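You operate a simulated robot arm through the tools that you are given. There is no shell and no other tool.

You are at the controls of a simulated two-armed robot. One attempt, no reset.

JOB
Cure the doubles on the yellow feeder, finish the batch, switch it off.
Fine: vacuum LOW and air MED as the chart says, then one reset.

The check looks at the end state, three seconds after you hand in, the way a careful person would. Anything else that was tipped, shoved, dropped, spilled or broken makes it a failure.

ROBOT AND FRAMES
Two 7-joint arms with fingered hands on one trunk that stands fixed in place. Base frame: the origin is at the foot of the trunk, x ahead of it, y to its left, z up. Units: cm, rad, N and s.
The left shoulder is at [7.5, 12.5, 114.2], the right one opposite. With the tool pointing down near the work surface each hand reaches from about 10 to 62 cm from the base axis, measured 20 degrees to its own side. Payload 3.6 kg a hand.
The tool frame of a hand sits at the grasp point between the pads (the TCP): z along the fingers, y along the line on which they close. The tips reach 3 cm beyond it. Largest opening 10.4 cm; the body of the gripper starts 3.5 cm behind the TCP. The gripper is a hand of 4 fingers: y runs from the thumb to the fingers, the wrist lies at [-1.5, -10.4, -17.8] in the tool frame.
Orientation is that of the tool frame in the base frame, as [roll, pitch, yaw] about the fixed x, y, z axes, in that order (R = Rz(yaw) Ry(pitch) Rx(roll)). With the fingers straight down and the wrist toward the robot, the tool's x, y and z point along [0, 1, 0], [1, 0, 0] and [0, 0, -1] of the base frame.

CONTROLS
- The arms move only by the tool servo_tool. It takes "left_steps", "right_steps" or both (then of equal length, played together; a hand with none holds still); each is text: rows parted by semicolons, each of 6 numbers parted by spaces: the shift along the tool's x, y, z in units of 20 mm (1.0 is 20 mm), then the turn, a rotation vector about the tool's x, y, z in units of 8 degrees (1.0 is 8 degrees). In form: tx ty tz wx wy wz; .... A call has 1 to 20 rows; each row shifts and turns the commanded pose from where the row before left it, along the tool's axes as they then stand. A call with a number of a shift or a turn outside -1 to 1 is refused whole. A row lasts 0.2 s, in which the tool goes at most 5 cm and 0.15 rad; a call with a longer step from one row to the next is refused whole. A pose out of reach is approached as far as the arm can. The call stops where the force on the tool passes 60 N (or 10 N more than at its start, if that is more) or the arm is blocked; 0.2 s more then pass. In this call time passes only in rows, and 0.2 s behind the last. It gives the time, the measured TCP pose, the force on the tool (base axes), the opening and the grip force at its end, in the units of the frame above (readings bear some noise), with the torque about the TCP (base axes, N m) and any sound that the robot's microphone picked up.
- Cameras (640 x 400 px; columns grow to the right, rows downward): "scene" is now at [13.44, 8.72, 128.83]; the picture's right is [0.93, -0.37, 0.00], its down [-0.16, -0.41, -0.90] and it looks along [0.33, 0.83, -0.45] (base axes); focal length 214 px, centre (320, 200). "left" rides on the left gripper at [-6.1, -9.2, -13] in its tool frame; the picture's right is [-0.81, -0.28, 0.52], its down [0.53, -0.71, 0.46] and it looks along [0.24, 0.64, 0.72] (tool axes); focal length 275 px, centre (320, 200). "right" rides on the right gripper at [6.1, -9.2, -13] in its tool frame; the picture's right is [-0.81, 0.27, -0.52], its down [-0.53, -0.71, 0.46] and it looks along [-0.24, 0.65, 0.72] (tool axes); focal length 275 px, centre (320, 200). There is no depth. A picture from a camera that has moved, and an enlarged one, comes with that camera's place and axes in the base frame and with its lens.
- camera(camera): a new picture of that camera. It takes no simulated time.
- raise_lower(by): slides the trunk up (or, below 0, down) by that many cm; the arms and the scene camera ride with it, the base frame stays. It gives what a move gives, with no picture.
- curl_fingers(index, middle, ring, thumb_bend, thumb_turn, hand): sets how far each is bent, from 0 (flat) to 1 (curled in); at 0.3 the hand is open as for a grip, at 0.7 the pads meet at the TCP. One left out holds its place. A second passes; each finger stops where it meets its share of the squeeze, and holds until it gets a number again. It is the only way to open and close the hand. It gives what a move gives, with no picture; readings hold the bend of each and the force on the fingers (four entries, about 0 where the hand has none), thumb and palm. thumb_turn goes from beside the hand (0) to across from the fingers (1), as for a grip.
- head_to(pan, tilt): turns the head with the scene camera to pan (to the left, within 1.396 rad either way) and tilt (down, from -0.506 to 1.204), counted from straight ahead of the robot. It gives what a move gives.
- zoom(camera, box): a new picture of the part [left, top, right, bottom] of that camera's present view, enlarged. It takes no simulated time.
- sign_off(): hands the job in; it is judged then, once.

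Places have to be worked out from the pictures, the camera data and where the tool is seen. Open the grippers and draw the arms clear of the work before you hand the job in, unless the task says otherwise.

The tools are called after "Emit:" by a JSON object that holds its "op" and its "data". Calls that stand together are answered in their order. servo_tool: Moves the arms, as the interface text tells. Its arguments: {"type":"object","properties":{"left_steps":{"type":"string"},"right_steps":{"type":"string"}},"required":[]} The other tools are called the same way: raise_lower (by) slides the trunk up or down; curl_fingers (index, middle, ring, thumb_bend, thumb_turn, hand) moves the fingers one by one; head_to (pan, tilt) turns the head that bears the scene camera; camera (camera) takes a picture; zoom (camera, box) takes an enlarged picture of a part of a camera's view; sign_off () hands the job in.

At the start:

```text
time: 0.0
left_ee_pos: [32.85, 35.73, 130.91]
left_ee_rot: [-3.14, 0.002, 1.569]
left_ft_force: [-0.2, -0.8, -0.4]
left_wrist_torque: [0.01, -0.01, -0.02]
left_width: 10.39
left_finger_force: 0.1
left_shape: jaw
left_bend: [0.3, 0.3, 0.3, 0.3, 0.98]
left_finger forces: [0.0, 0.0, 0.0, 0.0, 0.0, 0.0]
right_ee_pos: [53.0, 2.03, 121.33]
right_ee_rot: [-3.141, -0.001, 1.572]
right_ft_force: [0.3, 0.1, 0.7]
right_wrist_torque: [0.02, 0.03, 0.0]
right_width: 10.33
right_finger_force: 0.0
right_shape: jaw
right_bend: [0.3, 0.3, 0.3, 0.3, 0.98]
right_finger forces: [0.0, 0.1, 0.0, 0.1, 0.1, 0.1]
trunk travel left (down, up): [-37.5, 16.1]
head pan, tilt: [1.194, 0.463]
```

scene: 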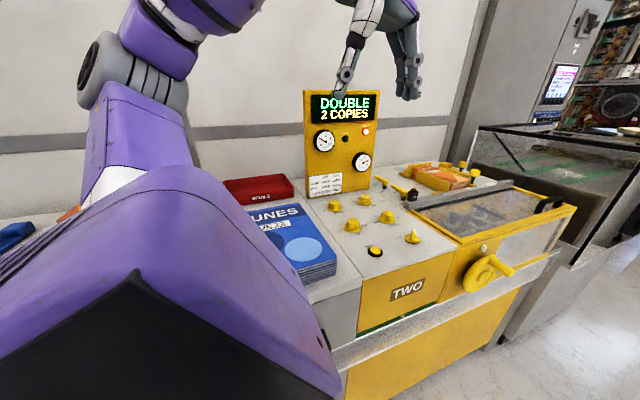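
right: 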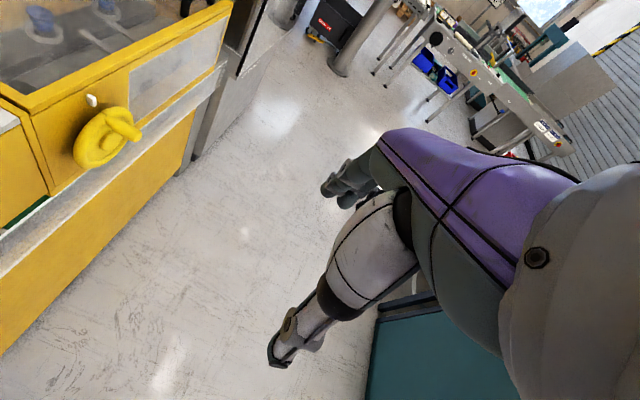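
left: 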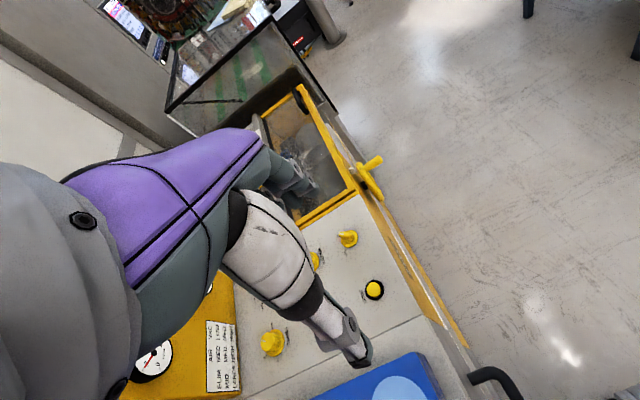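

I'll start by looking closely at the yellow feeder's display, chart and knobs.

Emit:
{"op": "zoom", "data": {"camera": "scene", "box": [290, 80, 400, 205]}}

Emit:
{"op": "zoom", "data": {"camera": "scene", "box": [310, 160, 450, 260]}}

Emit:
{"op": "zoom", "data": {"camera": "scene", "box": [380, 150, 580, 300]}}

```text
3.20 times, centred on (345, 142) of scene
camera zoom: at [13.44, 8.72, 128.83], right [0.93, -0.37, 0.0], down [-0.16, -0.41, -0.9], along [0.33, 0.83, -0.45], focal length 686 px, centre (240, 384)
```

zoom: 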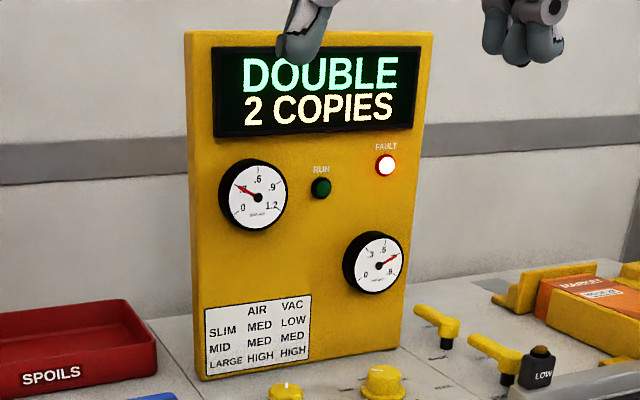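

```text
4.00 times, centred on (380, 210) of scene
camera zoom: at [13.44, 8.72, 128.83], right [0.93, -0.37, 0.0], down [-0.16, -0.41, -0.9], along [0.33, 0.83, -0.45], focal length 858 px, centre (80, 160)
```

zoom: 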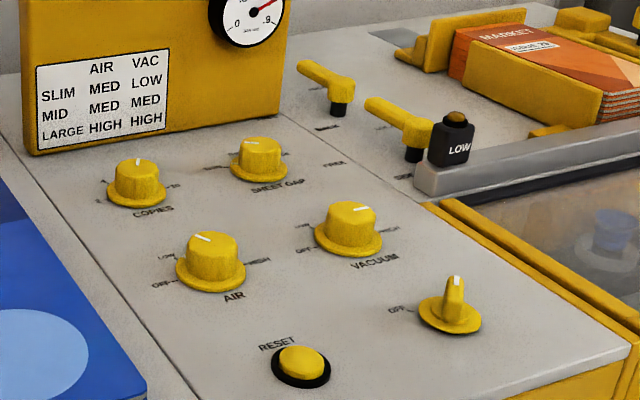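

```text
2.67 times, centred on (480, 225) of scene
camera zoom: at [13.44, 8.72, 128.83], right [0.93, -0.37, 0.0], down [-0.16, -0.41, -0.9], along [0.33, 0.83, -0.45], focal length 572 px, centre (-107, 133)
```

zoom: 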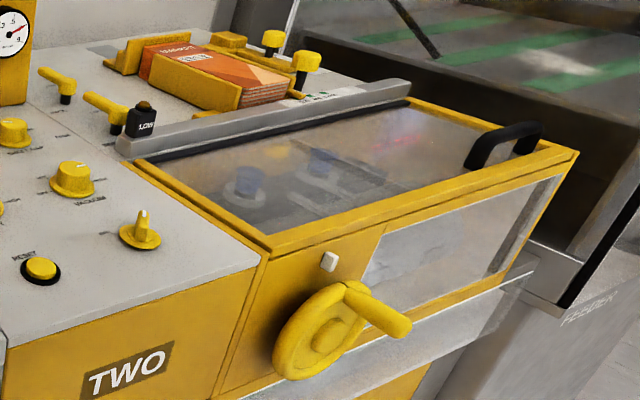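

The display says DOUBLE / 2 COPIES with the fault lamp lit, and the knobs (copies, sheet gap, air, vacuum, off switch, reset) lie on the deck. I'll turn the head to see more of the machine before any move.

Emit:
{"op": "head_to", "data": {"pan": 0.9, "tilt": 0.6}}

Emit:
{"op": "camera", "data": {"camera": "scene"}}

```text
time: 0.8
left_ee_pos: [32.74, 35.69, 131.14]
left_ee_rot: [3.141, -0.001, 1.569]
left_ft_force: [-0.2, -0.5, 0.5]
left_wrist_torque: [0.04, 0.02, 0.0]
left_width: 10.36
left_finger_force: 0.0
left_shape: jaw
left_bend: [0.3, 0.3, 0.3, 0.3, 0.98]
left_finger forces: [0.0, 0.0, 0.0, 0.0, 0.0, 0.0]
right_ee_pos: [53.01, 2.09, 121.48]
right_ee_rot: [-3.141, 0.0, 1.572]
right_ft_force: [-0.2, 0.0, 0.5]
right_wrist_torque: [0.0, 0.02, 0.01]
right_width: 10.37
right_finger_force: 0.1
right_shape: jaw
right_bend: [0.3, 0.3, 0.3, 0.3, 0.98]
right_finger forces: [0.0, 0.0, 0.1, 0.1, 0.0, 0.0]
trunk travel left (down, up): [-37.5, 16.1]
head pan, tilt: [0.901, 0.6]
```

```text
taken
camera scene: at [15.54, 7.13, 127.59], right [0.78, -0.62, 0.0], down [-0.35, -0.44, -0.83], along [0.51, 0.65, -0.56], focal length 214 px, centre (320, 200)
```

scene: 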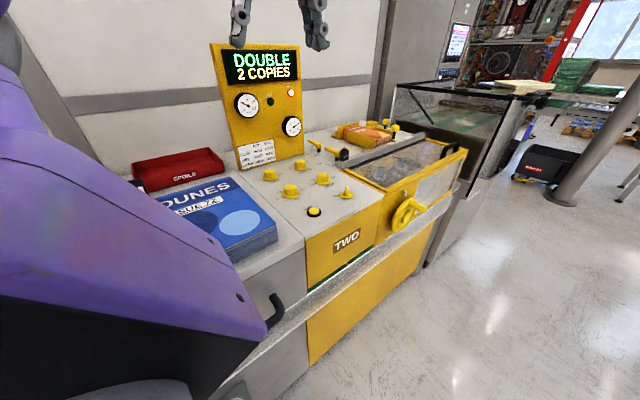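

Camera has moved; I'll zoom on the control deck and hopper from here to read the dial marks.

Emit:
{"op": "zoom", "data": {"camera": "scene", "box": [240, 135, 400, 235]}}

Emit:
{"op": "zoom", "data": {"camera": "scene", "box": [270, 165, 334, 205]}}

Emit:
{"op": "zoom", "data": {"camera": "scene", "box": [310, 100, 470, 200]}}

Emit:
{"op": "zoom", "data": {"camera": "left", "box": [200, 200, 440, 350]}}

```text
4.00 times, centred on (320, 185) of scene
camera zoom: at [15.54, 7.13, 127.59], right [0.78, -0.62, 0.0], down [-0.35, -0.44, -0.83], along [0.51, 0.65, -0.56], focal length 858 px, centre (320, 260)
```

zoom: 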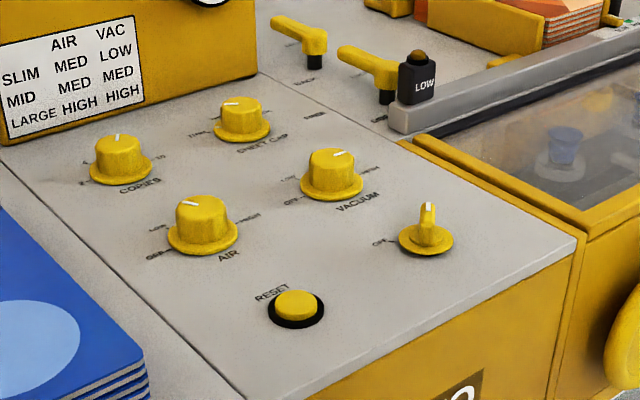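

```text
10.00 times, centred on (302, 185) of scene
camera zoom: at [15.54, 7.13, 127.59], right [0.78, -0.62, 0.0], down [-0.35, -0.44, -0.83], along [0.51, 0.65, -0.56], focal length 2145 px, centre (500, 350)
```

zoom: 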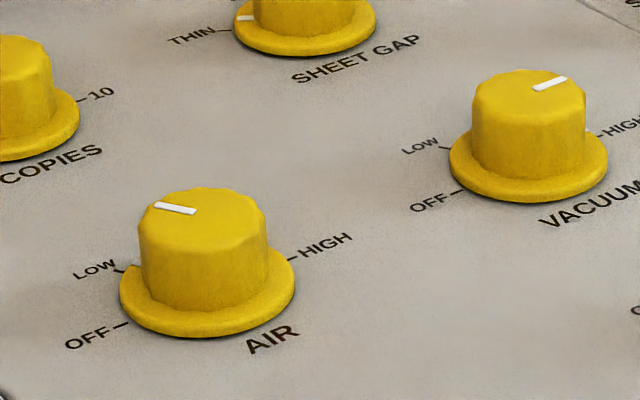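

```text
4.00 times, centred on (390, 150) of scene
camera zoom: at [15.54, 7.13, 127.59], right [0.78, -0.62, 0.0], down [-0.35, -0.44, -0.83], along [0.51, 0.65, -0.56], focal length 858 px, centre (40, 400)
```

zoom: 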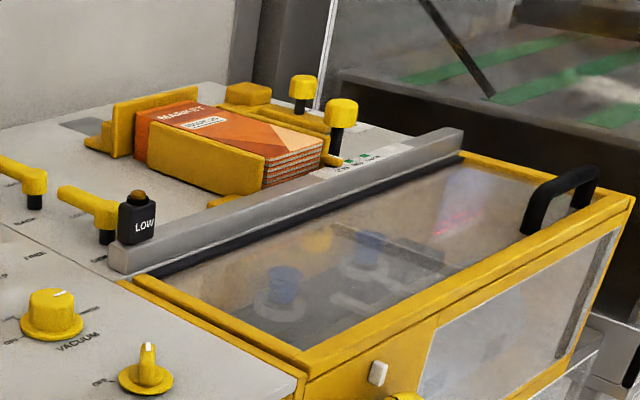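

```text
2.67 times, centred on (320, 275) of left
camera zoom: at [23.58, 29.51, 143.99], right [-0.28, -0.81, -0.52], down [-0.71, 0.53, -0.46], along [0.64, 0.24, -0.72], focal length 734 px, centre (320, 0)
```

zoom: 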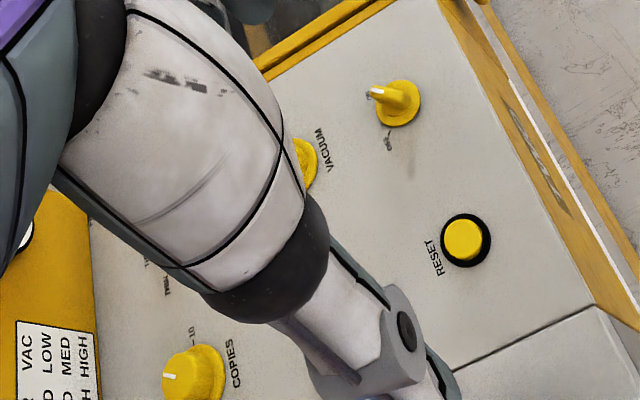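

The deck seems to lie near z≈94 with the front edge along x at y≈36: AIR ≈[41,53.5], VACUUM ≈[53.3,53.5], RESET ≈[41.5,42.5], switch ≈[53.5,43]. AIR points at LOW, VACUUM at HIGH. I move the left hand down a bit over the deck to get a better view and test reach.

Emit:
{"op": "servo_tool", "data": {"left_steps": "0.3 0.3 0.5 0 0 0;0.5 0.5 0.8 0 0 0;0.5 0.5 0.8 0 0 0;0.5 0.5 0.8 0 0 0;0.5 0.5 0.8 0 0 0;0.5 0.5 0.8 0 0 0;0.4 0.4 0.6 0 0 0"}}

Emit:
{"op": "camera", "data": {"camera": "left"}}

Emit:
{"op": "camera", "data": {"camera": "scene"}}

```text
time: 2.4
left_ee_pos: [39.25, 42.07, 120.9]
left_ee_rot: [-3.141, 0.0, 1.572]
left_ft_force: [0.1, 0.5, 0.0]
left_wrist_torque: [-0.01, -0.04, -0.01]
left_width: 10.35
left_finger_force: 0.1
left_shape: jaw
left_bend: [0.3, 0.3, 0.3, 0.3, 0.98]
left_finger forces: [0.0, 0.1, 0.1, 0.0, 0.1, 0.0]
right_ee_pos: [53.12, 2.19, 121.49]
right_ee_rot: [-3.141, -0.001, 1.569]
right_ft_force: [-0.2, 0.3, 0.0]
right_wrist_torque: [0.04, -0.01, 0.03]
right_width: 10.36
right_finger_force: 0.0
right_shape: jaw
right_bend: [0.3, 0.3, 0.3, 0.3, 0.98]
right_finger forces: [0.0, 0.0, 0.0, 0.1, 0.0, 0.0]
trunk travel left (down, up): [-37.5, 16.1]
head pan, tilt: [0.901, 0.6]
```

```text
taken
camera left: at [30.0, 36.01, 133.82], right [-0.28, -0.81, -0.52], down [-0.71, 0.53, -0.46], along [0.64, 0.24, -0.72], focal length 275 px, centre (320, 200)
```

left: 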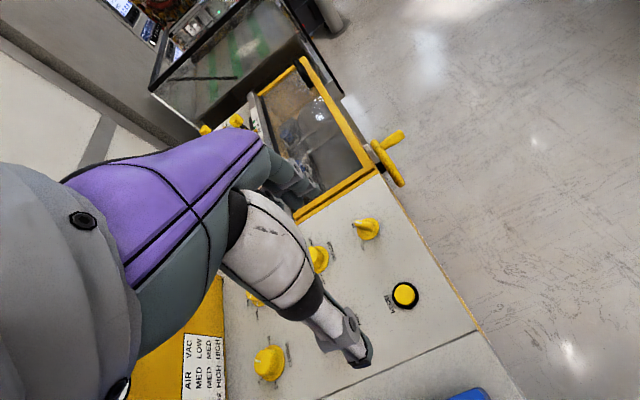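

```text
taken
camera scene: at [15.56, 7.14, 127.59], right [0.78, -0.62, 0.0], down [-0.35, -0.44, -0.82], along [0.51, 0.65, -0.57], focal length 214 px, centre (320, 200)
```

scene: 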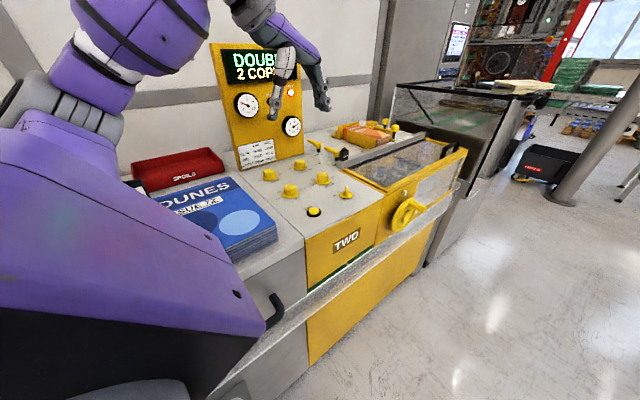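

The reset button triangulates to ≈[41.6,42.5,94.5], consistent with the earlier view. I yaw the left tool 40° counter-clockwise (wrist toward the shoulder) to gain reach, and look again.

Emit:
{"op": "servo_tool", "data": {"left_steps": "0 0 0 0 0 -1;0 0 0 0 0 -1;0 0 0 0 0 -1;0 0 0 0 0 -1;0 0 0 0 0 -1"}}

Emit:
{"op": "camera", "data": {"camera": "left"}}

Emit:
{"op": "camera", "data": {"camera": "scene"}}

```text
time: 3.6
left_ee_pos: [39.22, 42.1, 120.66]
left_ee_rot: [3.141, 0.001, 2.27]
left_ft_force: [0.0, -0.6, -0.2]
left_wrist_torque: [0.01, -0.04, 0.01]
left_width: 10.37
left_finger_force: 0.1
left_shape: jaw
left_bend: [0.3, 0.3, 0.3, 0.3, 0.98]
left_finger forces: [0.0, 0.0, 0.0, 0.1, 0.1, 0.0]
right_ee_pos: [53.1, 2.1, 121.51]
right_ee_rot: [3.141, 0.001, 1.57]
right_ft_force: [-0.1, -0.7, -0.4]
right_wrist_torque: [-0.05, -0.02, 0.0]
right_width: 10.37
right_finger_force: 0.1
right_shape: jaw
right_bend: [0.3, 0.3, 0.3, 0.3, 0.98]
right_finger forces: [0.1, 0.0, 0.0, 0.0, 0.0, 0.1]
trunk travel left (down, up): [-37.5, 16.1]
head pan, tilt: [0.901, 0.6]
```

```text
taken
camera left: at [36.07, 31.4, 133.76], right [0.31, -0.8, -0.52], down [-0.89, -0.05, -0.46], along [0.34, 0.6, -0.72], focal length 275 px, centre (320, 200)
```

left: 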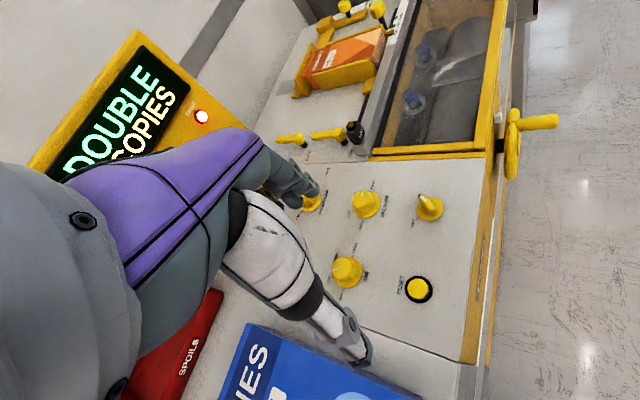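

```text
taken
camera scene: at [15.56, 7.09, 127.59], right [0.78, -0.62, 0.0], down [-0.35, -0.44, -0.83], along [0.51, 0.65, -0.56], focal length 214 px, centre (320, 200)
```

scene: 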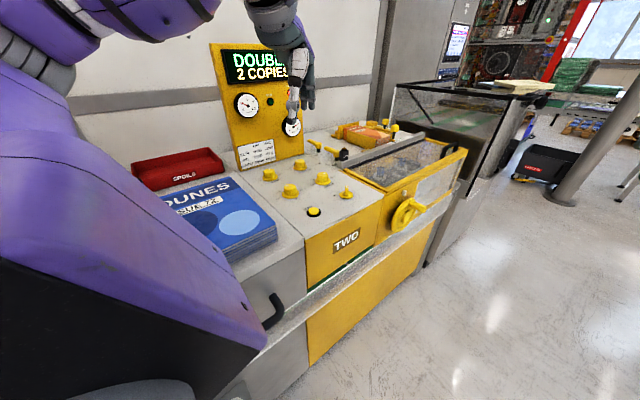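

Good overview of the deck from the left camera. I zoom in on the knobs, the hopper and the covered section.

Emit:
{"op": "zoom", "data": {"camera": "left", "box": [290, 160, 490, 310]}}

Emit:
{"op": "zoom", "data": {"camera": "left", "box": [270, 0, 510, 160]}}

Emit:
{"op": "zoom", "data": {"camera": "left", "box": [390, 170, 470, 220]}}

```text
2.67 times, centred on (390, 235) of left
camera zoom: at [36.07, 31.4, 133.76], right [0.31, -0.8, -0.52], down [-0.89, -0.05, -0.46], along [0.34, 0.6, -0.72], focal length 734 px, centre (133, 107)
```

zoom: 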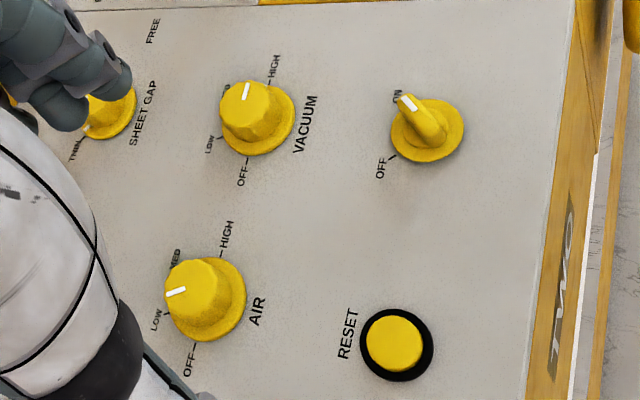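

```text
2.50 times, centred on (390, 80) of left
camera zoom: at [36.07, 31.4, 133.76], right [0.31, -0.8, -0.52], down [-0.89, -0.05, -0.46], along [0.34, 0.6, -0.72], focal length 688 px, centre (145, 500)
```

zoom: 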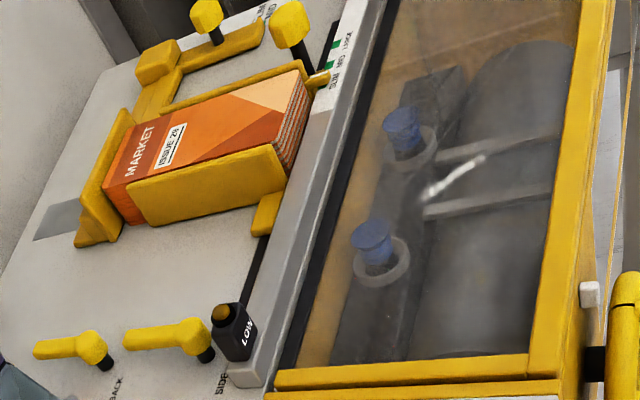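

```text
8.00 times, centred on (430, 195) of left
camera zoom: at [36.07, 31.4, 133.76], right [0.31, -0.8, -0.52], down [-0.89, -0.05, -0.46], along [0.34, 0.6, -0.72], focal length 2202 px, centre (-560, 240)
```

zoom: 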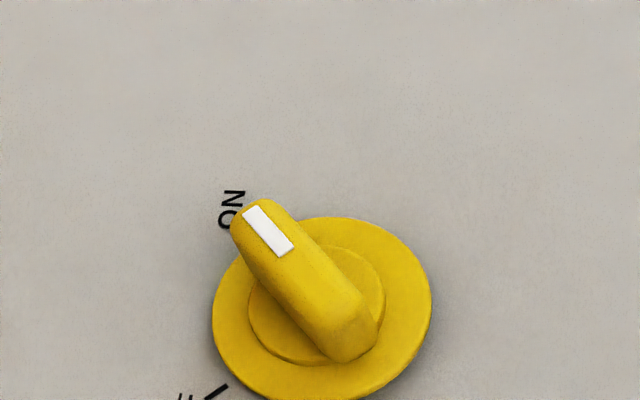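

Dials read: OFF 180°, LOW 120°, MED 60°, HIGH 0° (angle from +x); AIR now LOW, VACUUM now HIGH; the switch bar is at ON (45°) with OFF at 135°. I test reach by hovering toward VACUUM ≈[54,53.7].

Emit:
{"op": "servo_tool", "data": {"left_steps": "-0.03 0.8 0.5 0 0 0;-0.03 0.9 0.6 0 0 0;-0.03 0.9 0.6 0 0 0;-0.03 0.9 0.6 0 0 0;-0.03 0.9 0.6 0 0 0;-0.03 0.9 0.6 0 0 0;-0.03 0.9 0.6 0 0 0;-0.03 0.9 0.6 0 0 0;-0.03 0.9 0.6 0 0 0;-0.03 0.9 0.6 0 0 0"}}

Emit:
{"op": "camera", "data": {"camera": "left"}}

Emit:
{"op": "camera", "data": {"camera": "scene"}}

```text
time: 5.8
left_ee_pos: [53.0, 53.05, 108.85]
left_ee_rot: [-3.14, 0.0, 2.267]
left_ft_force: [0.5, 0.7, -0.3]
left_wrist_torque: [-0.01, 0.0, -0.01]
left_width: 10.37
left_finger_force: 0.1
left_shape: jaw
left_bend: [0.3, 0.3, 0.3, 0.3, 0.98]
left_finger forces: [0.0, 0.1, 0.0, 0.0, 0.1, 0.1]
right_ee_pos: [53.11, 2.09, 121.42]
right_ee_rot: [-3.141, 0.0, 1.571]
right_ft_force: [0.0, -0.2, 0.3]
right_wrist_torque: [0.0, 0.04, -0.01]
right_width: 10.38
right_finger_force: 0.0
right_shape: jaw
right_bend: [0.3, 0.3, 0.3, 0.3, 0.98]
right_finger forces: [0.0, 0.0, 0.0, 0.1, 0.1, 0.1]
trunk travel left (down, up): [-37.5, 16.1]
head pan, tilt: [0.901, 0.6]
```

```text
taken
camera left: at [49.94, 42.38, 121.87], right [0.31, -0.8, -0.52], down [-0.89, -0.05, -0.46], along [0.34, 0.6, -0.72], focal length 275 px, centre (320, 200)
```

left: 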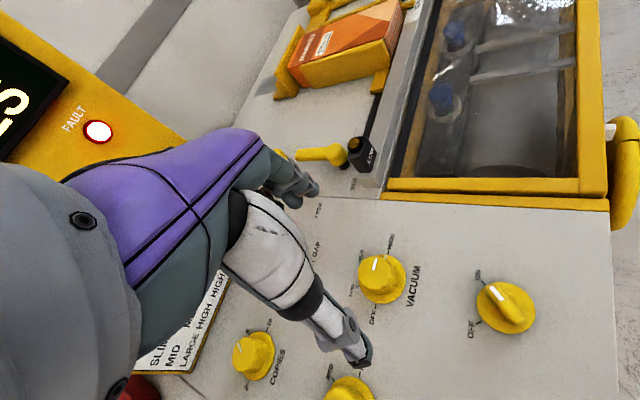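

```text
taken
camera scene: at [15.58, 7.14, 127.58], right [0.78, -0.62, 0.0], down [-0.35, -0.44, -0.82], along [0.51, 0.65, -0.57], focal length 214 px, centre (320, 200)
```

scene: 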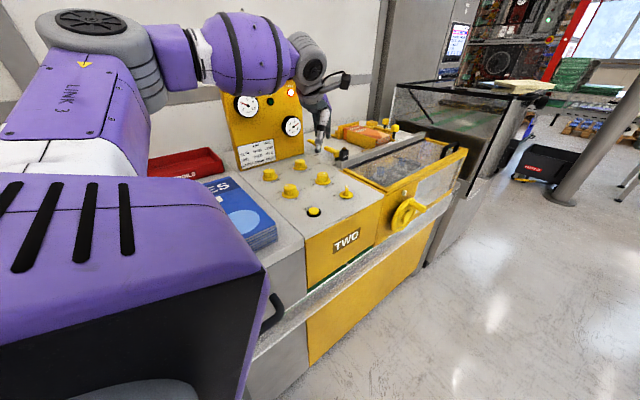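

The arm reaches VACUUM with the tool straight down. I zoom on the left camera for precise knob centres.

Emit:
{"op": "zoom", "data": {"camera": "left", "box": [340, 220, 420, 270]}}

Emit:
{"op": "zoom", "data": {"camera": "left", "box": [340, 240, 420, 320]}}

Emit:
{"op": "zoom", "data": {"camera": "left", "box": [240, 150, 400, 390]}}

Emit:
{"op": "zoom", "data": {"camera": "scene", "box": [270, 60, 400, 215]}}

```text
8.00 times, centred on (380, 245) of left
camera zoom: at [49.94, 42.38, 121.87], right [0.31, -0.8, -0.52], down [-0.89, -0.05, -0.46], along [0.34, 0.6, -0.72], focal length 2202 px, centre (-160, -160)
```

zoom: 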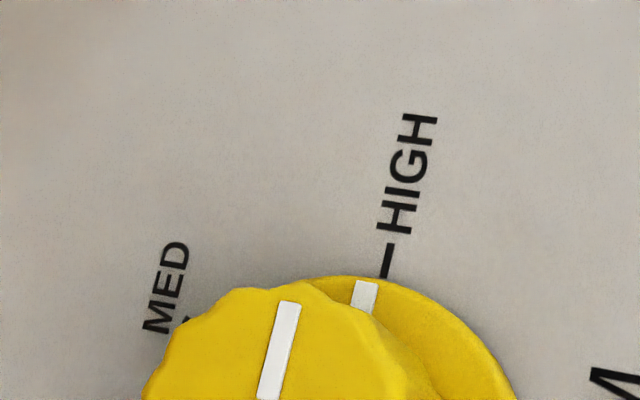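

```text
5.00 times, centred on (380, 280) of left
camera zoom: at [49.94, 42.38, 121.87], right [0.31, -0.8, -0.52], down [-0.89, -0.05, -0.46], along [0.34, 0.6, -0.72], focal length 1376 px, centre (20, -200)
```

zoom: 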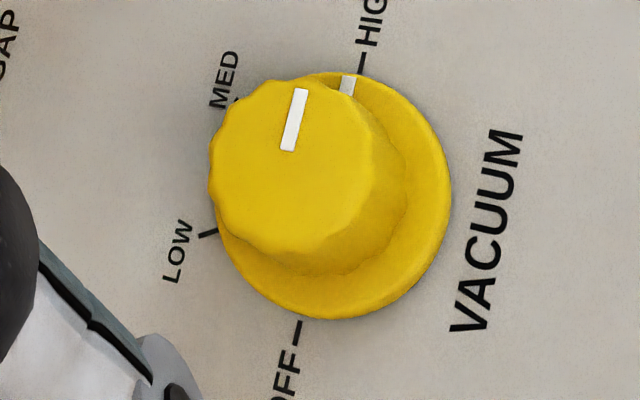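

```text
1.67 times, centred on (320, 270) of left
camera zoom: at [49.94, 42.38, 121.87], right [0.31, -0.8, -0.52], down [-0.89, -0.05, -0.46], along [0.34, 0.6, -0.72], focal length 459 px, centre (320, 83)
```

zoom: 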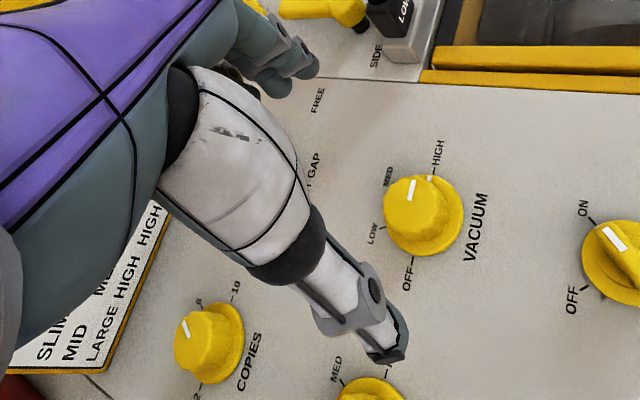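

```text
2.58 times, centred on (335, 138) of scene
camera zoom: at [15.58, 7.14, 127.58], right [0.78, -0.62, 0.0], down [-0.35, -0.44, -0.82], along [0.51, 0.65, -0.57], focal length 554 px, centre (281, 361)
```

zoom: 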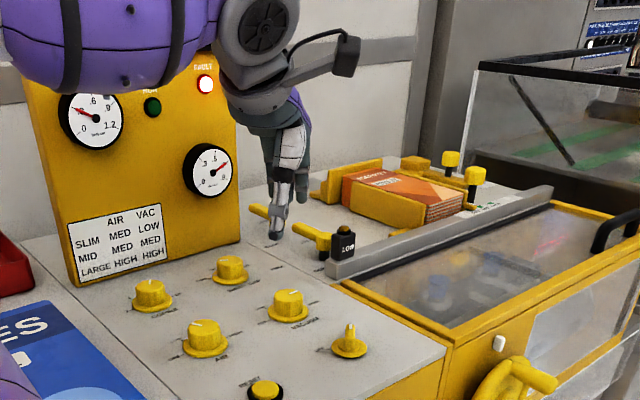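

VACUUM's axis comes out at ≈[54.3,53.75], deck z≈94, cap top z≈97, consistent from two heights. I check how the fingers and thumb line up on the hand.

Emit:
{"op": "zoom", "data": {"camera": "left", "box": [230, 140, 390, 240]}}

Emit:
{"op": "zoom", "data": {"camera": "scene", "box": [280, 80, 360, 140]}}

```text
4.00 times, centred on (310, 190) of left
camera zoom: at [49.94, 42.38, 121.87], right [0.31, -0.8, -0.52], down [-0.89, -0.05, -0.46], along [0.34, 0.6, -0.72], focal length 1101 px, centre (360, 240)
```

zoom: 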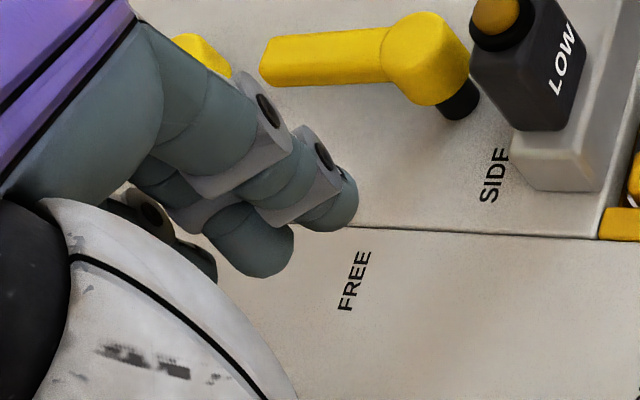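

```text
6.67 times, centred on (320, 110) of scene
camera zoom: at [15.58, 7.14, 127.58], right [0.78, -0.62, 0.0], down [-0.35, -0.44, -0.82], along [0.51, 0.65, -0.57], focal length 1430 px, centre (320, 800)
```

zoom: 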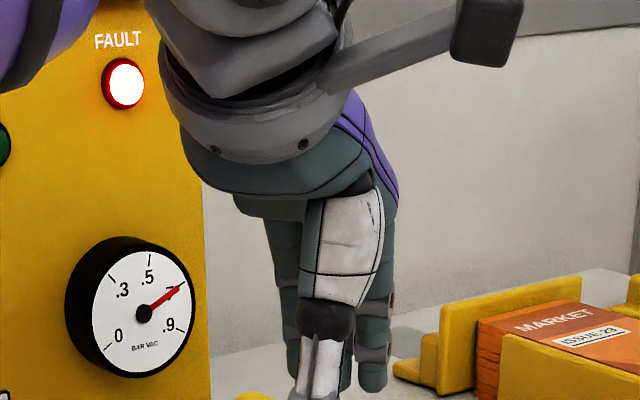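

Thumb opposes the middle finger, with index and ring about 1.9 cm to either side. I centre above VACUUM at z≈103 and turn the tool to the start angle (tool y at ≈11°), checking reach.

Emit:
{"op": "servo_tool", "data": {"left_steps": "-0.04 0.18 0.7 0 0 0;-0.04 0.18 0.8 0 0 0;-0.03 0.18 0.8 0 0 0;-0.03 0.17 0.6 0 0 0;0 0 0 0 0 0.9;0 0 0 0 0 0.9;0 0 0 0 0 0.9;0 0 0 0 0 0.86"}}

Emit:
{"op": "camera", "data": {"camera": "left"}}

Emit:
{"op": "camera", "data": {"camera": "scene"}}

```text
time: 7.6
left_ee_pos: [54.47, 53.74, 103.2]
left_ee_rot: [3.141, 0.0, 1.77]
left_ft_force: [0.3, 0.5, -0.7]
left_wrist_torque: [0.02, -0.02, -0.01]
left_width: 10.39
left_finger_force: 0.0
left_shape: jaw
left_bend: [0.3, 0.3, 0.3, 0.3, 0.98]
left_finger forces: [0.0, 0.0, 0.0, 0.0, 0.1, 0.0]
right_ee_pos: [53.08, 2.17, 121.41]
right_ee_rot: [-3.141, 0.0, 1.571]
right_ft_force: [-0.3, -0.1, -0.9]
right_wrist_torque: [-0.04, 0.0, 0.0]
right_width: 10.36
right_finger_force: 0.0
right_shape: jaw
right_bend: [0.3, 0.3, 0.3, 0.3, 0.98]
right_finger forces: [0.0, 0.1, 0.0, 0.0, 0.1, 0.0]
trunk travel left (down, up): [-37.5, 16.1]
head pan, tilt: [0.901, 0.6]
```

```text
taken
camera left: at [46.57, 45.89, 116.13], right [-0.11, -0.85, -0.52], down [-0.8, 0.38, -0.46], along [0.58, 0.37, -0.72], focal length 275 px, centre (320, 200)
```

left: 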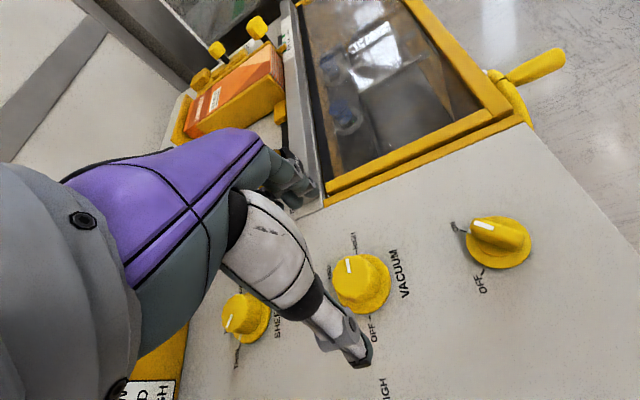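

```text
taken
camera scene: at [15.55, 7.14, 127.59], right [0.78, -0.62, 0.0], down [-0.35, -0.44, -0.82], along [0.51, 0.65, -0.57], focal length 214 px, centre (320, 200)
```

scene: 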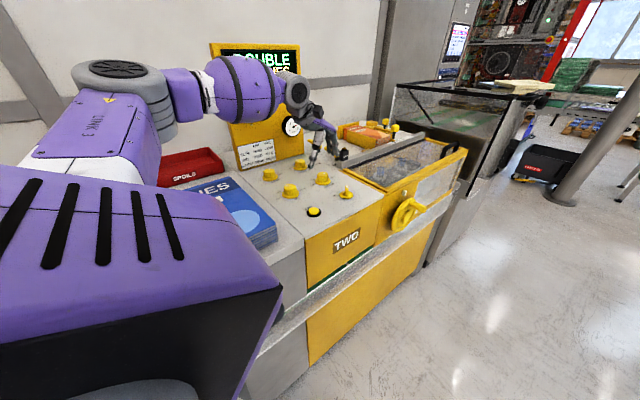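

Reach is fine. I refine the knob centre from this closer view before lowering.

Emit:
{"op": "zoom", "data": {"camera": "left", "box": [310, 230, 410, 330]}}

Emit:
{"op": "zoom", "data": {"camera": "scene", "box": [270, 90, 370, 210]}}

```text
4.00 times, centred on (360, 280) of left
camera zoom: at [46.57, 45.89, 116.13], right [-0.11, -0.85, -0.52], down [-0.8, 0.38, -0.46], along [0.58, 0.37, -0.72], focal length 1101 px, centre (160, -120)
```

zoom: 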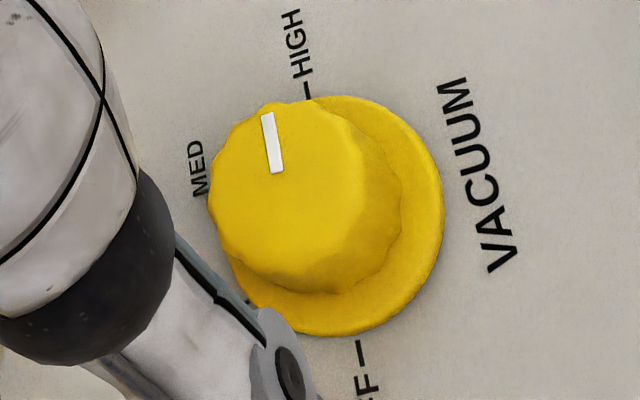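

```text
3.33 times, centred on (320, 150) of scene
camera zoom: at [15.55, 7.14, 127.59], right [0.78, -0.62, 0.0], down [-0.35, -0.44, -0.82], along [0.51, 0.65, -0.57], focal length 715 px, centre (320, 367)
```

zoom: 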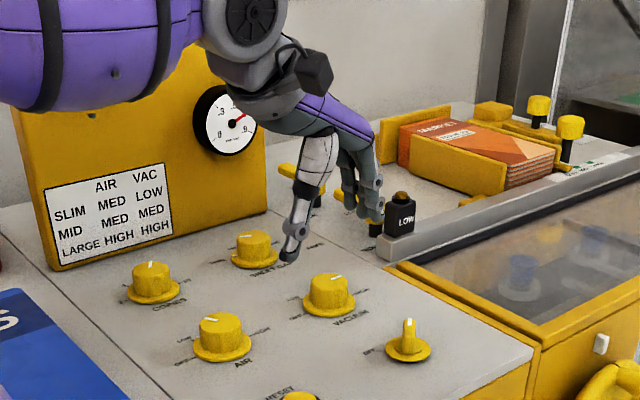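

The TCP axis is ≈0.4 cm too far in +x relative to the cap. I correct that and lower to z≈98.3 around the cap with the hand open.

Emit:
{"op": "servo_tool", "data": {"left_steps": "0.09 -0.2 0.3 0 0 0;0 0 0.6 0 0 0;0 0 0.6 0 0 0;0 0 0.6 0 0 0;0 0 0.35 0 0 0"}}

Emit:
{"op": "camera", "data": {"camera": "left"}}

Emit:
{"op": "zoom", "data": {"camera": "scene", "box": [270, 90, 370, 210]}}

```text
time: 8.8
left_ee_pos: [54.08, 53.73, 98.31]
left_ee_rot: [3.14, 0.001, 1.771]
left_ft_force: [-0.1, 0.1, 0.1]
left_wrist_torque: [0.03, 0.02, -0.03]
left_width: 10.35
left_finger_force: 0.0
left_shape: jaw
left_bend: [0.3, 0.3, 0.3, 0.3, 0.98]
left_finger forces: [0.0, 0.0, 0.0, 0.1, 0.0, 0.0]
right_ee_pos: [52.96, 2.05, 121.49]
right_ee_rot: [3.141, 0.0, 1.57]
right_ft_force: [0.0, 0.2, -1.2]
right_wrist_torque: [0.02, -0.02, -0.01]
right_width: 10.36
right_finger_force: 0.1
right_shape: jaw
right_bend: [0.3, 0.3, 0.3, 0.3, 0.98]
right_finger forces: [0.0, 0.1, 0.0, 0.0, 0.1, 0.1]
trunk travel left (down, up): [-37.5, 16.1]
head pan, tilt: [0.901, 0.6]
```

```text
taken
camera left: at [46.22, 45.86, 111.28], right [-0.11, -0.85, -0.52], down [-0.81, 0.38, -0.46], along [0.58, 0.37, -0.72], focal length 275 px, centre (320, 200)
```

left: 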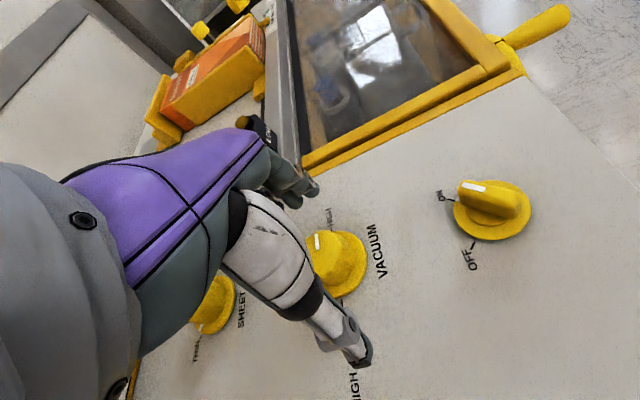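

```text
3.33 times, centred on (320, 150) of scene
camera zoom: at [15.55, 7.13, 127.59], right [0.78, -0.62, 0.0], down [-0.35, -0.44, -0.83], along [0.51, 0.65, -0.56], focal length 715 px, centre (320, 367)
```

zoom: 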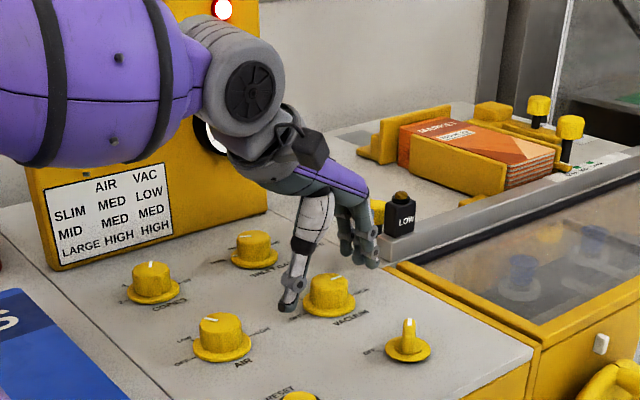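

The hand straddles the cap with no contact. I close fingers and thumb partway first.

Emit:
{"op": "curl_fingers", "data": {"hand": "left", "index": 0.5, "middle": 0.5, "ring": 0.5, "thumb_bend": 0.5}}

Emit:
{"op": "camera", "data": {"camera": "left"}}

Emit:
{"op": "zoom", "data": {"camera": "scene", "box": [270, 90, 370, 210]}}

```text
time: 9.8
left_ee_pos: [54.13, 53.69, 98.34]
left_ee_rot: [3.141, -0.001, 1.771]
left_ft_force: [-0.1, 0.5, -0.2]
left_wrist_torque: [-0.02, 0.0, 0.0]
left_width: 5.29
left_finger_force: 0.0
left_shape: fingers
left_bend: [0.5, 0.5, 0.5, 0.5, 0.98]
left_finger forces: [0.0, 0.0, 0.1, 0.1, 0.1, 0.0]
right_ee_pos: [53.02, 2.09, 121.48]
right_ee_rot: [-3.141, 0.001, 1.571]
right_ft_force: [0.1, -0.5, 0.1]
right_wrist_torque: [0.04, -0.02, -0.02]
right_width: 10.35
right_finger_force: 0.0
right_shape: jaw
right_bend: [0.3, 0.3, 0.3, 0.3, 0.98]
right_finger forces: [0.0, 0.1, 0.0, 0.0, 0.0, 0.0]
trunk travel left (down, up): [-37.5, 16.1]
head pan, tilt: [0.901, 0.6]
```

```text
taken
camera left: at [46.23, 45.86, 111.28], right [-0.11, -0.85, -0.52], down [-0.81, 0.38, -0.46], along [0.58, 0.37, -0.72], focal length 275 px, centre (320, 200)
```

left: 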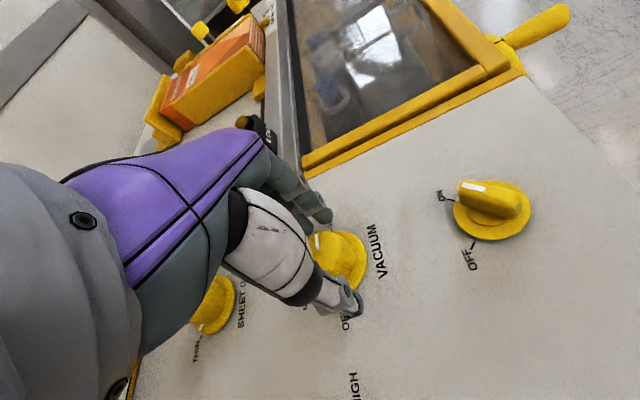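

```text
3.33 times, centred on (320, 150) of scene
camera zoom: at [15.55, 7.12, 127.59], right [0.78, -0.62, 0.0], down [-0.35, -0.44, -0.83], along [0.51, 0.65, -0.56], focal length 715 px, centre (320, 367)
```

zoom: 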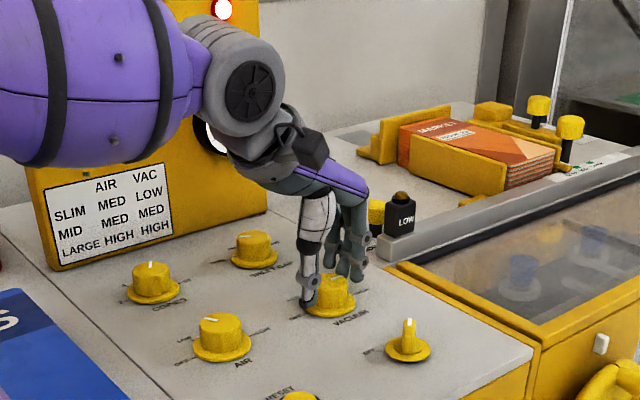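

Opening is 5.3 cm and the pads flank the cap evenly. I close onto it.

Emit:
{"op": "curl_fingers", "data": {"hand": "left", "index": 0.7, "middle": 0.7, "ring": 0.7, "thumb_bend": 0.7}}

Emit:
{"op": "camera", "data": {"camera": "left"}}

Emit:
{"op": "zoom", "data": {"camera": "scene", "box": [270, 90, 370, 210]}}

```text
time: 10.8
left_ee_pos: [54.17, 53.68, 98.37]
left_ee_rot: [3.14, 0.001, 1.771]
left_ft_force: [15.6, 4.6, 4.9]
left_wrist_torque: [0.16, -0.44, -0.11]
left_width: 2.22
left_finger_force: 12.3
left_shape: fingers
left_bend: [0.59, 0.58, 0.68, 0.66, 0.97]
left_finger forces: [8.4, 9.7, 2.4, 0.0, 3.9, 0.0]
right_ee_pos: [53.29, 2.01, 121.42]
right_ee_rot: [3.141, 0.002, 1.571]
right_ft_force: [-0.6, 0.3, 0.1]
right_wrist_torque: [0.0, 0.02, -0.02]
right_width: 10.36
right_finger_force: 0.1
right_shape: jaw
right_bend: [0.3, 0.3, 0.3, 0.3, 0.98]
right_finger forces: [0.0, 0.1, 0.0, 0.0, 0.0, 0.1]
trunk travel left (down, up): [-37.5, 16.1]
head pan, tilt: [0.901, 0.6]
```

```text
taken
camera left: at [46.4, 45.87, 111.3], right [-0.11, -0.85, -0.52], down [-0.8, 0.38, -0.46], along [0.58, 0.37, -0.72], focal length 275 px, centre (320, 200)
```

left: 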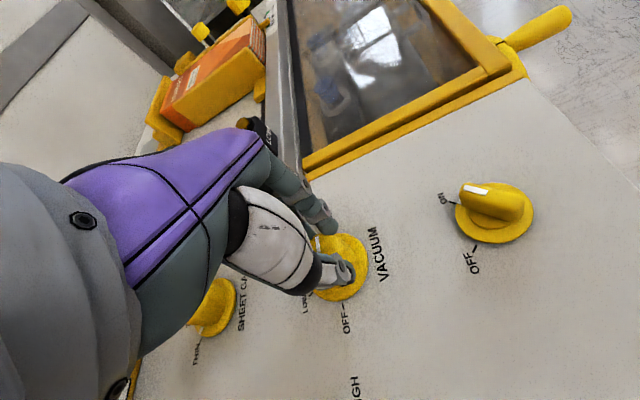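

```text
3.33 times, centred on (320, 150) of scene
camera zoom: at [15.72, 7.15, 127.57], right [0.78, -0.62, 0.0], down [-0.35, -0.44, -0.82], along [0.51, 0.65, -0.57], focal length 715 px, centre (320, 367)
```

zoom: 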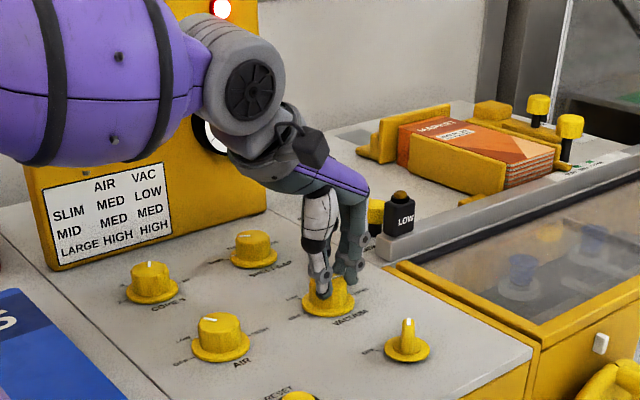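

Fingers carry ~18 N but the thumb only ~4 N, with a net +x push, so the grip is off-centre. I zoom in to see where the thumb touches.

Emit:
{"op": "zoom", "data": {"camera": "left", "box": [280, 180, 400, 320]}}

Emit:
{"op": "zoom", "data": {"camera": "scene", "box": [295, 135, 355, 195]}}

```text
2.86 times, centred on (340, 250) of left
camera zoom: at [46.4, 45.87, 111.3], right [-0.11, -0.85, -0.52], down [-0.8, 0.38, -0.46], along [0.58, 0.37, -0.72], focal length 786 px, centre (263, 57)
```

zoom: 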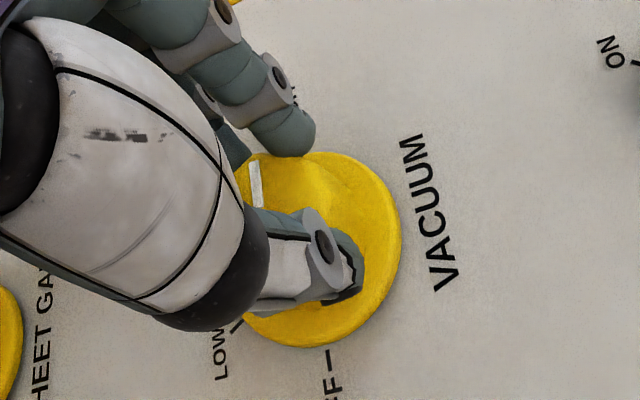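

```text
6.67 times, centred on (325, 165) of scene
camera zoom: at [15.72, 7.15, 127.57], right [0.78, -0.62, 0.0], down [-0.35, -0.44, -0.82], along [0.51, 0.65, -0.57], focal length 1430 px, centre (287, 433)
```

zoom: 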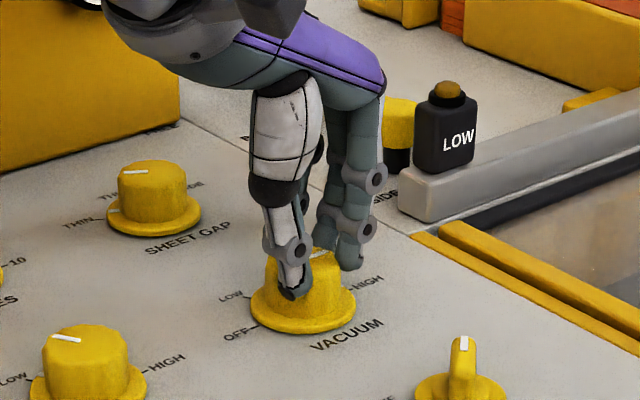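

The thumb lands ≈1 cm toward −y of the knob centre (it opposes the index finger). I'll open slightly, shift the hand ≈0.7 cm along tool +x and 0.2 along +y, then close again with index/middle and thumb.

Emit:
{"op": "curl_fingers", "data": {"hand": "left", "index": 0.48, "middle": 0.48, "ring": 0.48, "thumb_bend": 0.48}}

Emit:
{"op": "servo_tool", "data": {"left_steps": "0.35 0.1 0.15 0 0 0"}}

Emit:
{"op": "curl_fingers", "data": {"hand": "left", "index": 0.7, "middle": 0.7, "ring": 0.6, "thumb_bend": 0.7}}

Emit:
{"op": "zoom", "data": {"camera": "left", "box": [280, 180, 400, 320]}}

Emit:
{"op": "zoom", "data": {"camera": "scene", "box": [295, 135, 355, 195]}}

```text
time: 11.8
left_ee_pos: [54.01, 53.74, 98.24]
left_ee_rot: [3.14, 0.001, 1.771]
left_ft_force: [0.2, 0.0, -0.4]
left_wrist_torque: [0.0, -0.05, -0.02]
left_width: 5.68
left_finger_force: 0.0
left_shape: fingers
left_bend: [0.48, 0.48, 0.48, 0.48, 0.97]
left_finger forces: [0.1, 0.0, 0.1, 0.1, 0.0, 0.1]
right_ee_pos: [53.03, 2.09, 121.49]
right_ee_rot: [3.141, 0.0, 1.573]
right_ft_force: [-0.4, 0.6, 0.3]
right_wrist_torque: [0.04, 0.03, 0.03]
right_width: 10.38
right_finger_force: 0.0
right_shape: jaw
right_bend: [0.3, 0.3, 0.3, 0.3, 0.98]
right_finger forces: [0.1, 0.0, 0.1, 0.0, 0.0, 0.1]
trunk travel left (down, up): [-37.5, 16.1]
head pan, tilt: [0.901, 0.6]
```

```text
time: 12.2
left_ee_pos: [53.97, 54.38, 97.92]
left_ee_rot: [-3.141, 0.002, 1.772]
left_ft_force: [-0.8, -0.1, 0.2]
left_wrist_torque: [0.0, 0.0, 0.0]
left_width: 5.67
left_finger_force: 0.1
left_shape: fingers
left_bend: [0.48, 0.48, 0.48, 0.48, 0.97]
left_finger forces: [0.0, 0.0, 0.0, 0.0, 0.1, 0.0]
right_ee_pos: [53.07, 2.03, 121.47]
right_ee_rot: [3.141, 0.0, 1.571]
right_ft_force: [-0.3, 0.5, -0.5]
right_wrist_torque: [-0.01, 0.01, -0.02]
right_width: 10.36
right_finger_force: 0.0
right_shape: jaw
right_bend: [0.3, 0.3, 0.3, 0.3, 0.98]
right_finger forces: [0.0, 0.0, 0.0, 0.0, 0.0, 0.1]
trunk travel left (down, up): [-37.5, 16.1]
head pan, tilt: [0.901, 0.6]
```

```text
time: 13.2
left_ee_pos: [54.22, 54.38, 97.97]
left_ee_rot: [3.137, 0.001, 1.772]
left_ft_force: [11.0, 6.5, 2.1]
left_wrist_torque: [0.2, -0.36, 0.0]
left_width: 2.88
left_finger_force: 12.6
left_shape: fingers
left_bend: [0.57, 0.61, 0.6, 0.63, 0.97]
left_finger forces: [9.1, 9.7, 0.0, 0.0, 6.1, 0.0]
right_ee_pos: [53.29, 2.09, 121.43]
right_ee_rot: [3.141, 0.001, 1.571]
right_ft_force: [-0.4, 0.4, 0.0]
right_wrist_torque: [0.03, -0.01, 0.0]
right_width: 10.39
right_finger_force: 0.0
right_shape: jaw
right_bend: [0.3, 0.3, 0.3, 0.3, 0.98]
right_finger forces: [0.0, 0.1, 0.0, 0.0, 0.1, 0.1]
trunk travel left (down, up): [-37.5, 16.1]
head pan, tilt: [0.901, 0.6]
```

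```text
2.86 times, centred on (340, 250) of left
camera zoom: at [46.4, 46.59, 110.99], right [-0.11, -0.85, -0.52], down [-0.8, 0.38, -0.46], along [0.58, 0.37, -0.72], focal length 786 px, centre (263, 57)
```

zoom: 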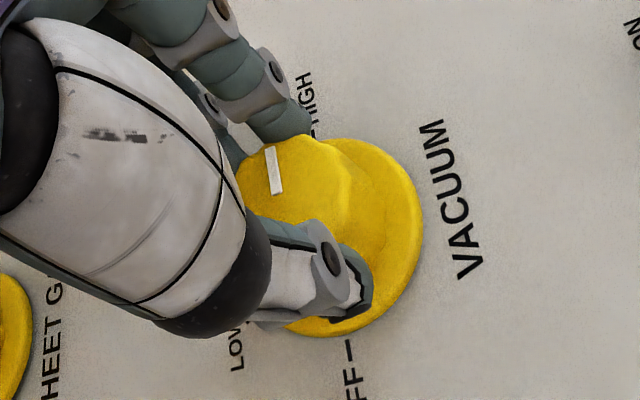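

```text
6.67 times, centred on (325, 165) of scene
camera zoom: at [15.68, 7.17, 127.57], right [0.78, -0.62, 0.0], down [-0.35, -0.44, -0.82], along [0.51, 0.65, -0.57], focal length 1430 px, centre (287, 433)
```

zoom: 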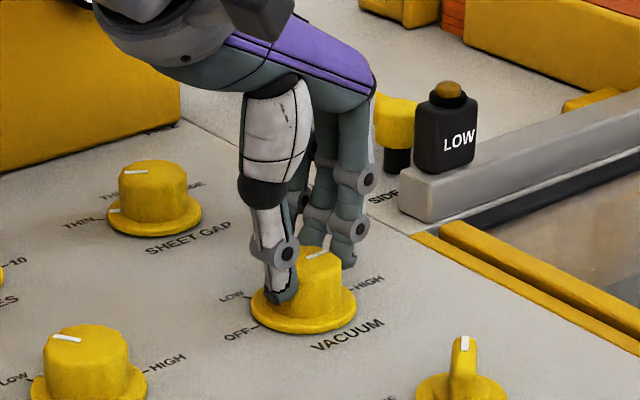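

The thumb now opposes index/middle better (9/10 vs 6 N). I turn counter-clockwise about the knob axis, first ≈30° to see if the knob follows.

Emit:
{"op": "servo_tool", "data": {"left_steps": "0 -0.035 0 0 0 -0.94;0 -0.035 0 0 0 -0.94;0 -0.035 0 0 0 -0.94;0 -0.035 0 0 0 -0.94"}}

Emit:
{"op": "zoom", "data": {"camera": "left", "box": [280, 180, 400, 320]}}

Emit:
{"op": "zoom", "data": {"camera": "scene", "box": [295, 135, 355, 195]}}

```text
time: 14.2
left_ee_pos: [54.01, 54.52, 97.9]
left_ee_rot: [3.141, 0.001, 2.3]
left_ft_force: [12.0, 4.6, 2.9]
left_wrist_torque: [0.15, -0.35, 0.01]
left_width: 2.93
left_finger_force: 11.7
left_shape: fingers
left_bend: [0.55, 0.62, 0.6, 0.64, 0.95]
left_finger forces: [11.5, 6.2, 0.0, 0.0, 6.3, 0.0]
right_ee_pos: [53.27, 2.09, 121.45]
right_ee_rot: [3.14, -0.001, 1.572]
right_ft_force: [0.0, 0.2, -0.1]
right_wrist_torque: [0.01, 0.02, -0.01]
right_width: 10.37
right_finger_force: 0.0
right_shape: jaw
right_bend: [0.3, 0.3, 0.3, 0.3, 0.98]
right_finger forces: [0.0, 0.0, 0.1, 0.1, 0.1, 0.0]
trunk travel left (down, up): [-37.5, 16.1]
head pan, tilt: [0.901, 0.6]
```

```text
2.86 times, centred on (340, 250) of left
camera zoom: at [51.17, 43.78, 110.97], right [0.33, -0.79, -0.52], down [-0.89, -0.08, -0.45], along [0.32, 0.61, -0.72], focal length 786 px, centre (263, 57)
```

zoom: 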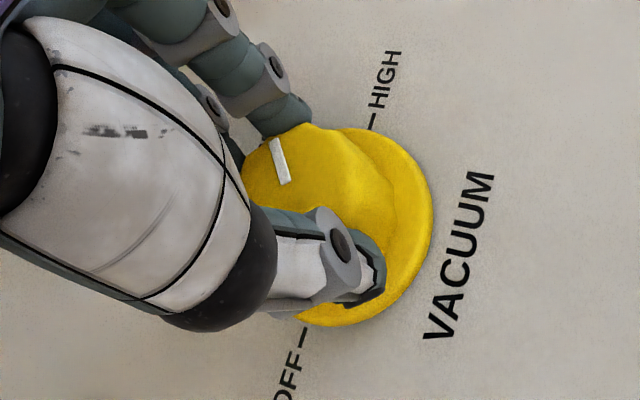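

```text
6.67 times, centred on (325, 165) of scene
camera zoom: at [15.69, 7.14, 127.57], right [0.78, -0.62, 0.0], down [-0.35, -0.44, -0.82], along [0.51, 0.65, -0.57], focal length 1430 px, centre (287, 433)
```

zoom: 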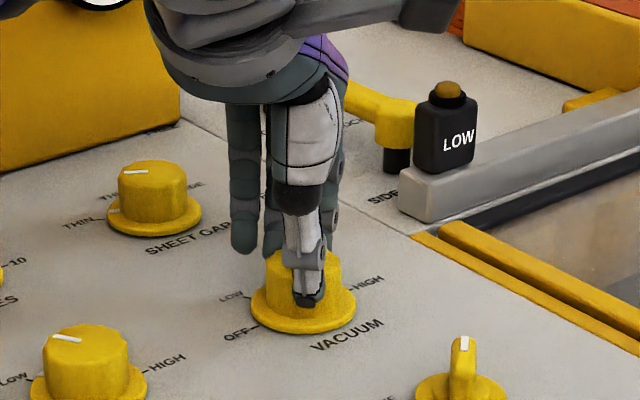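

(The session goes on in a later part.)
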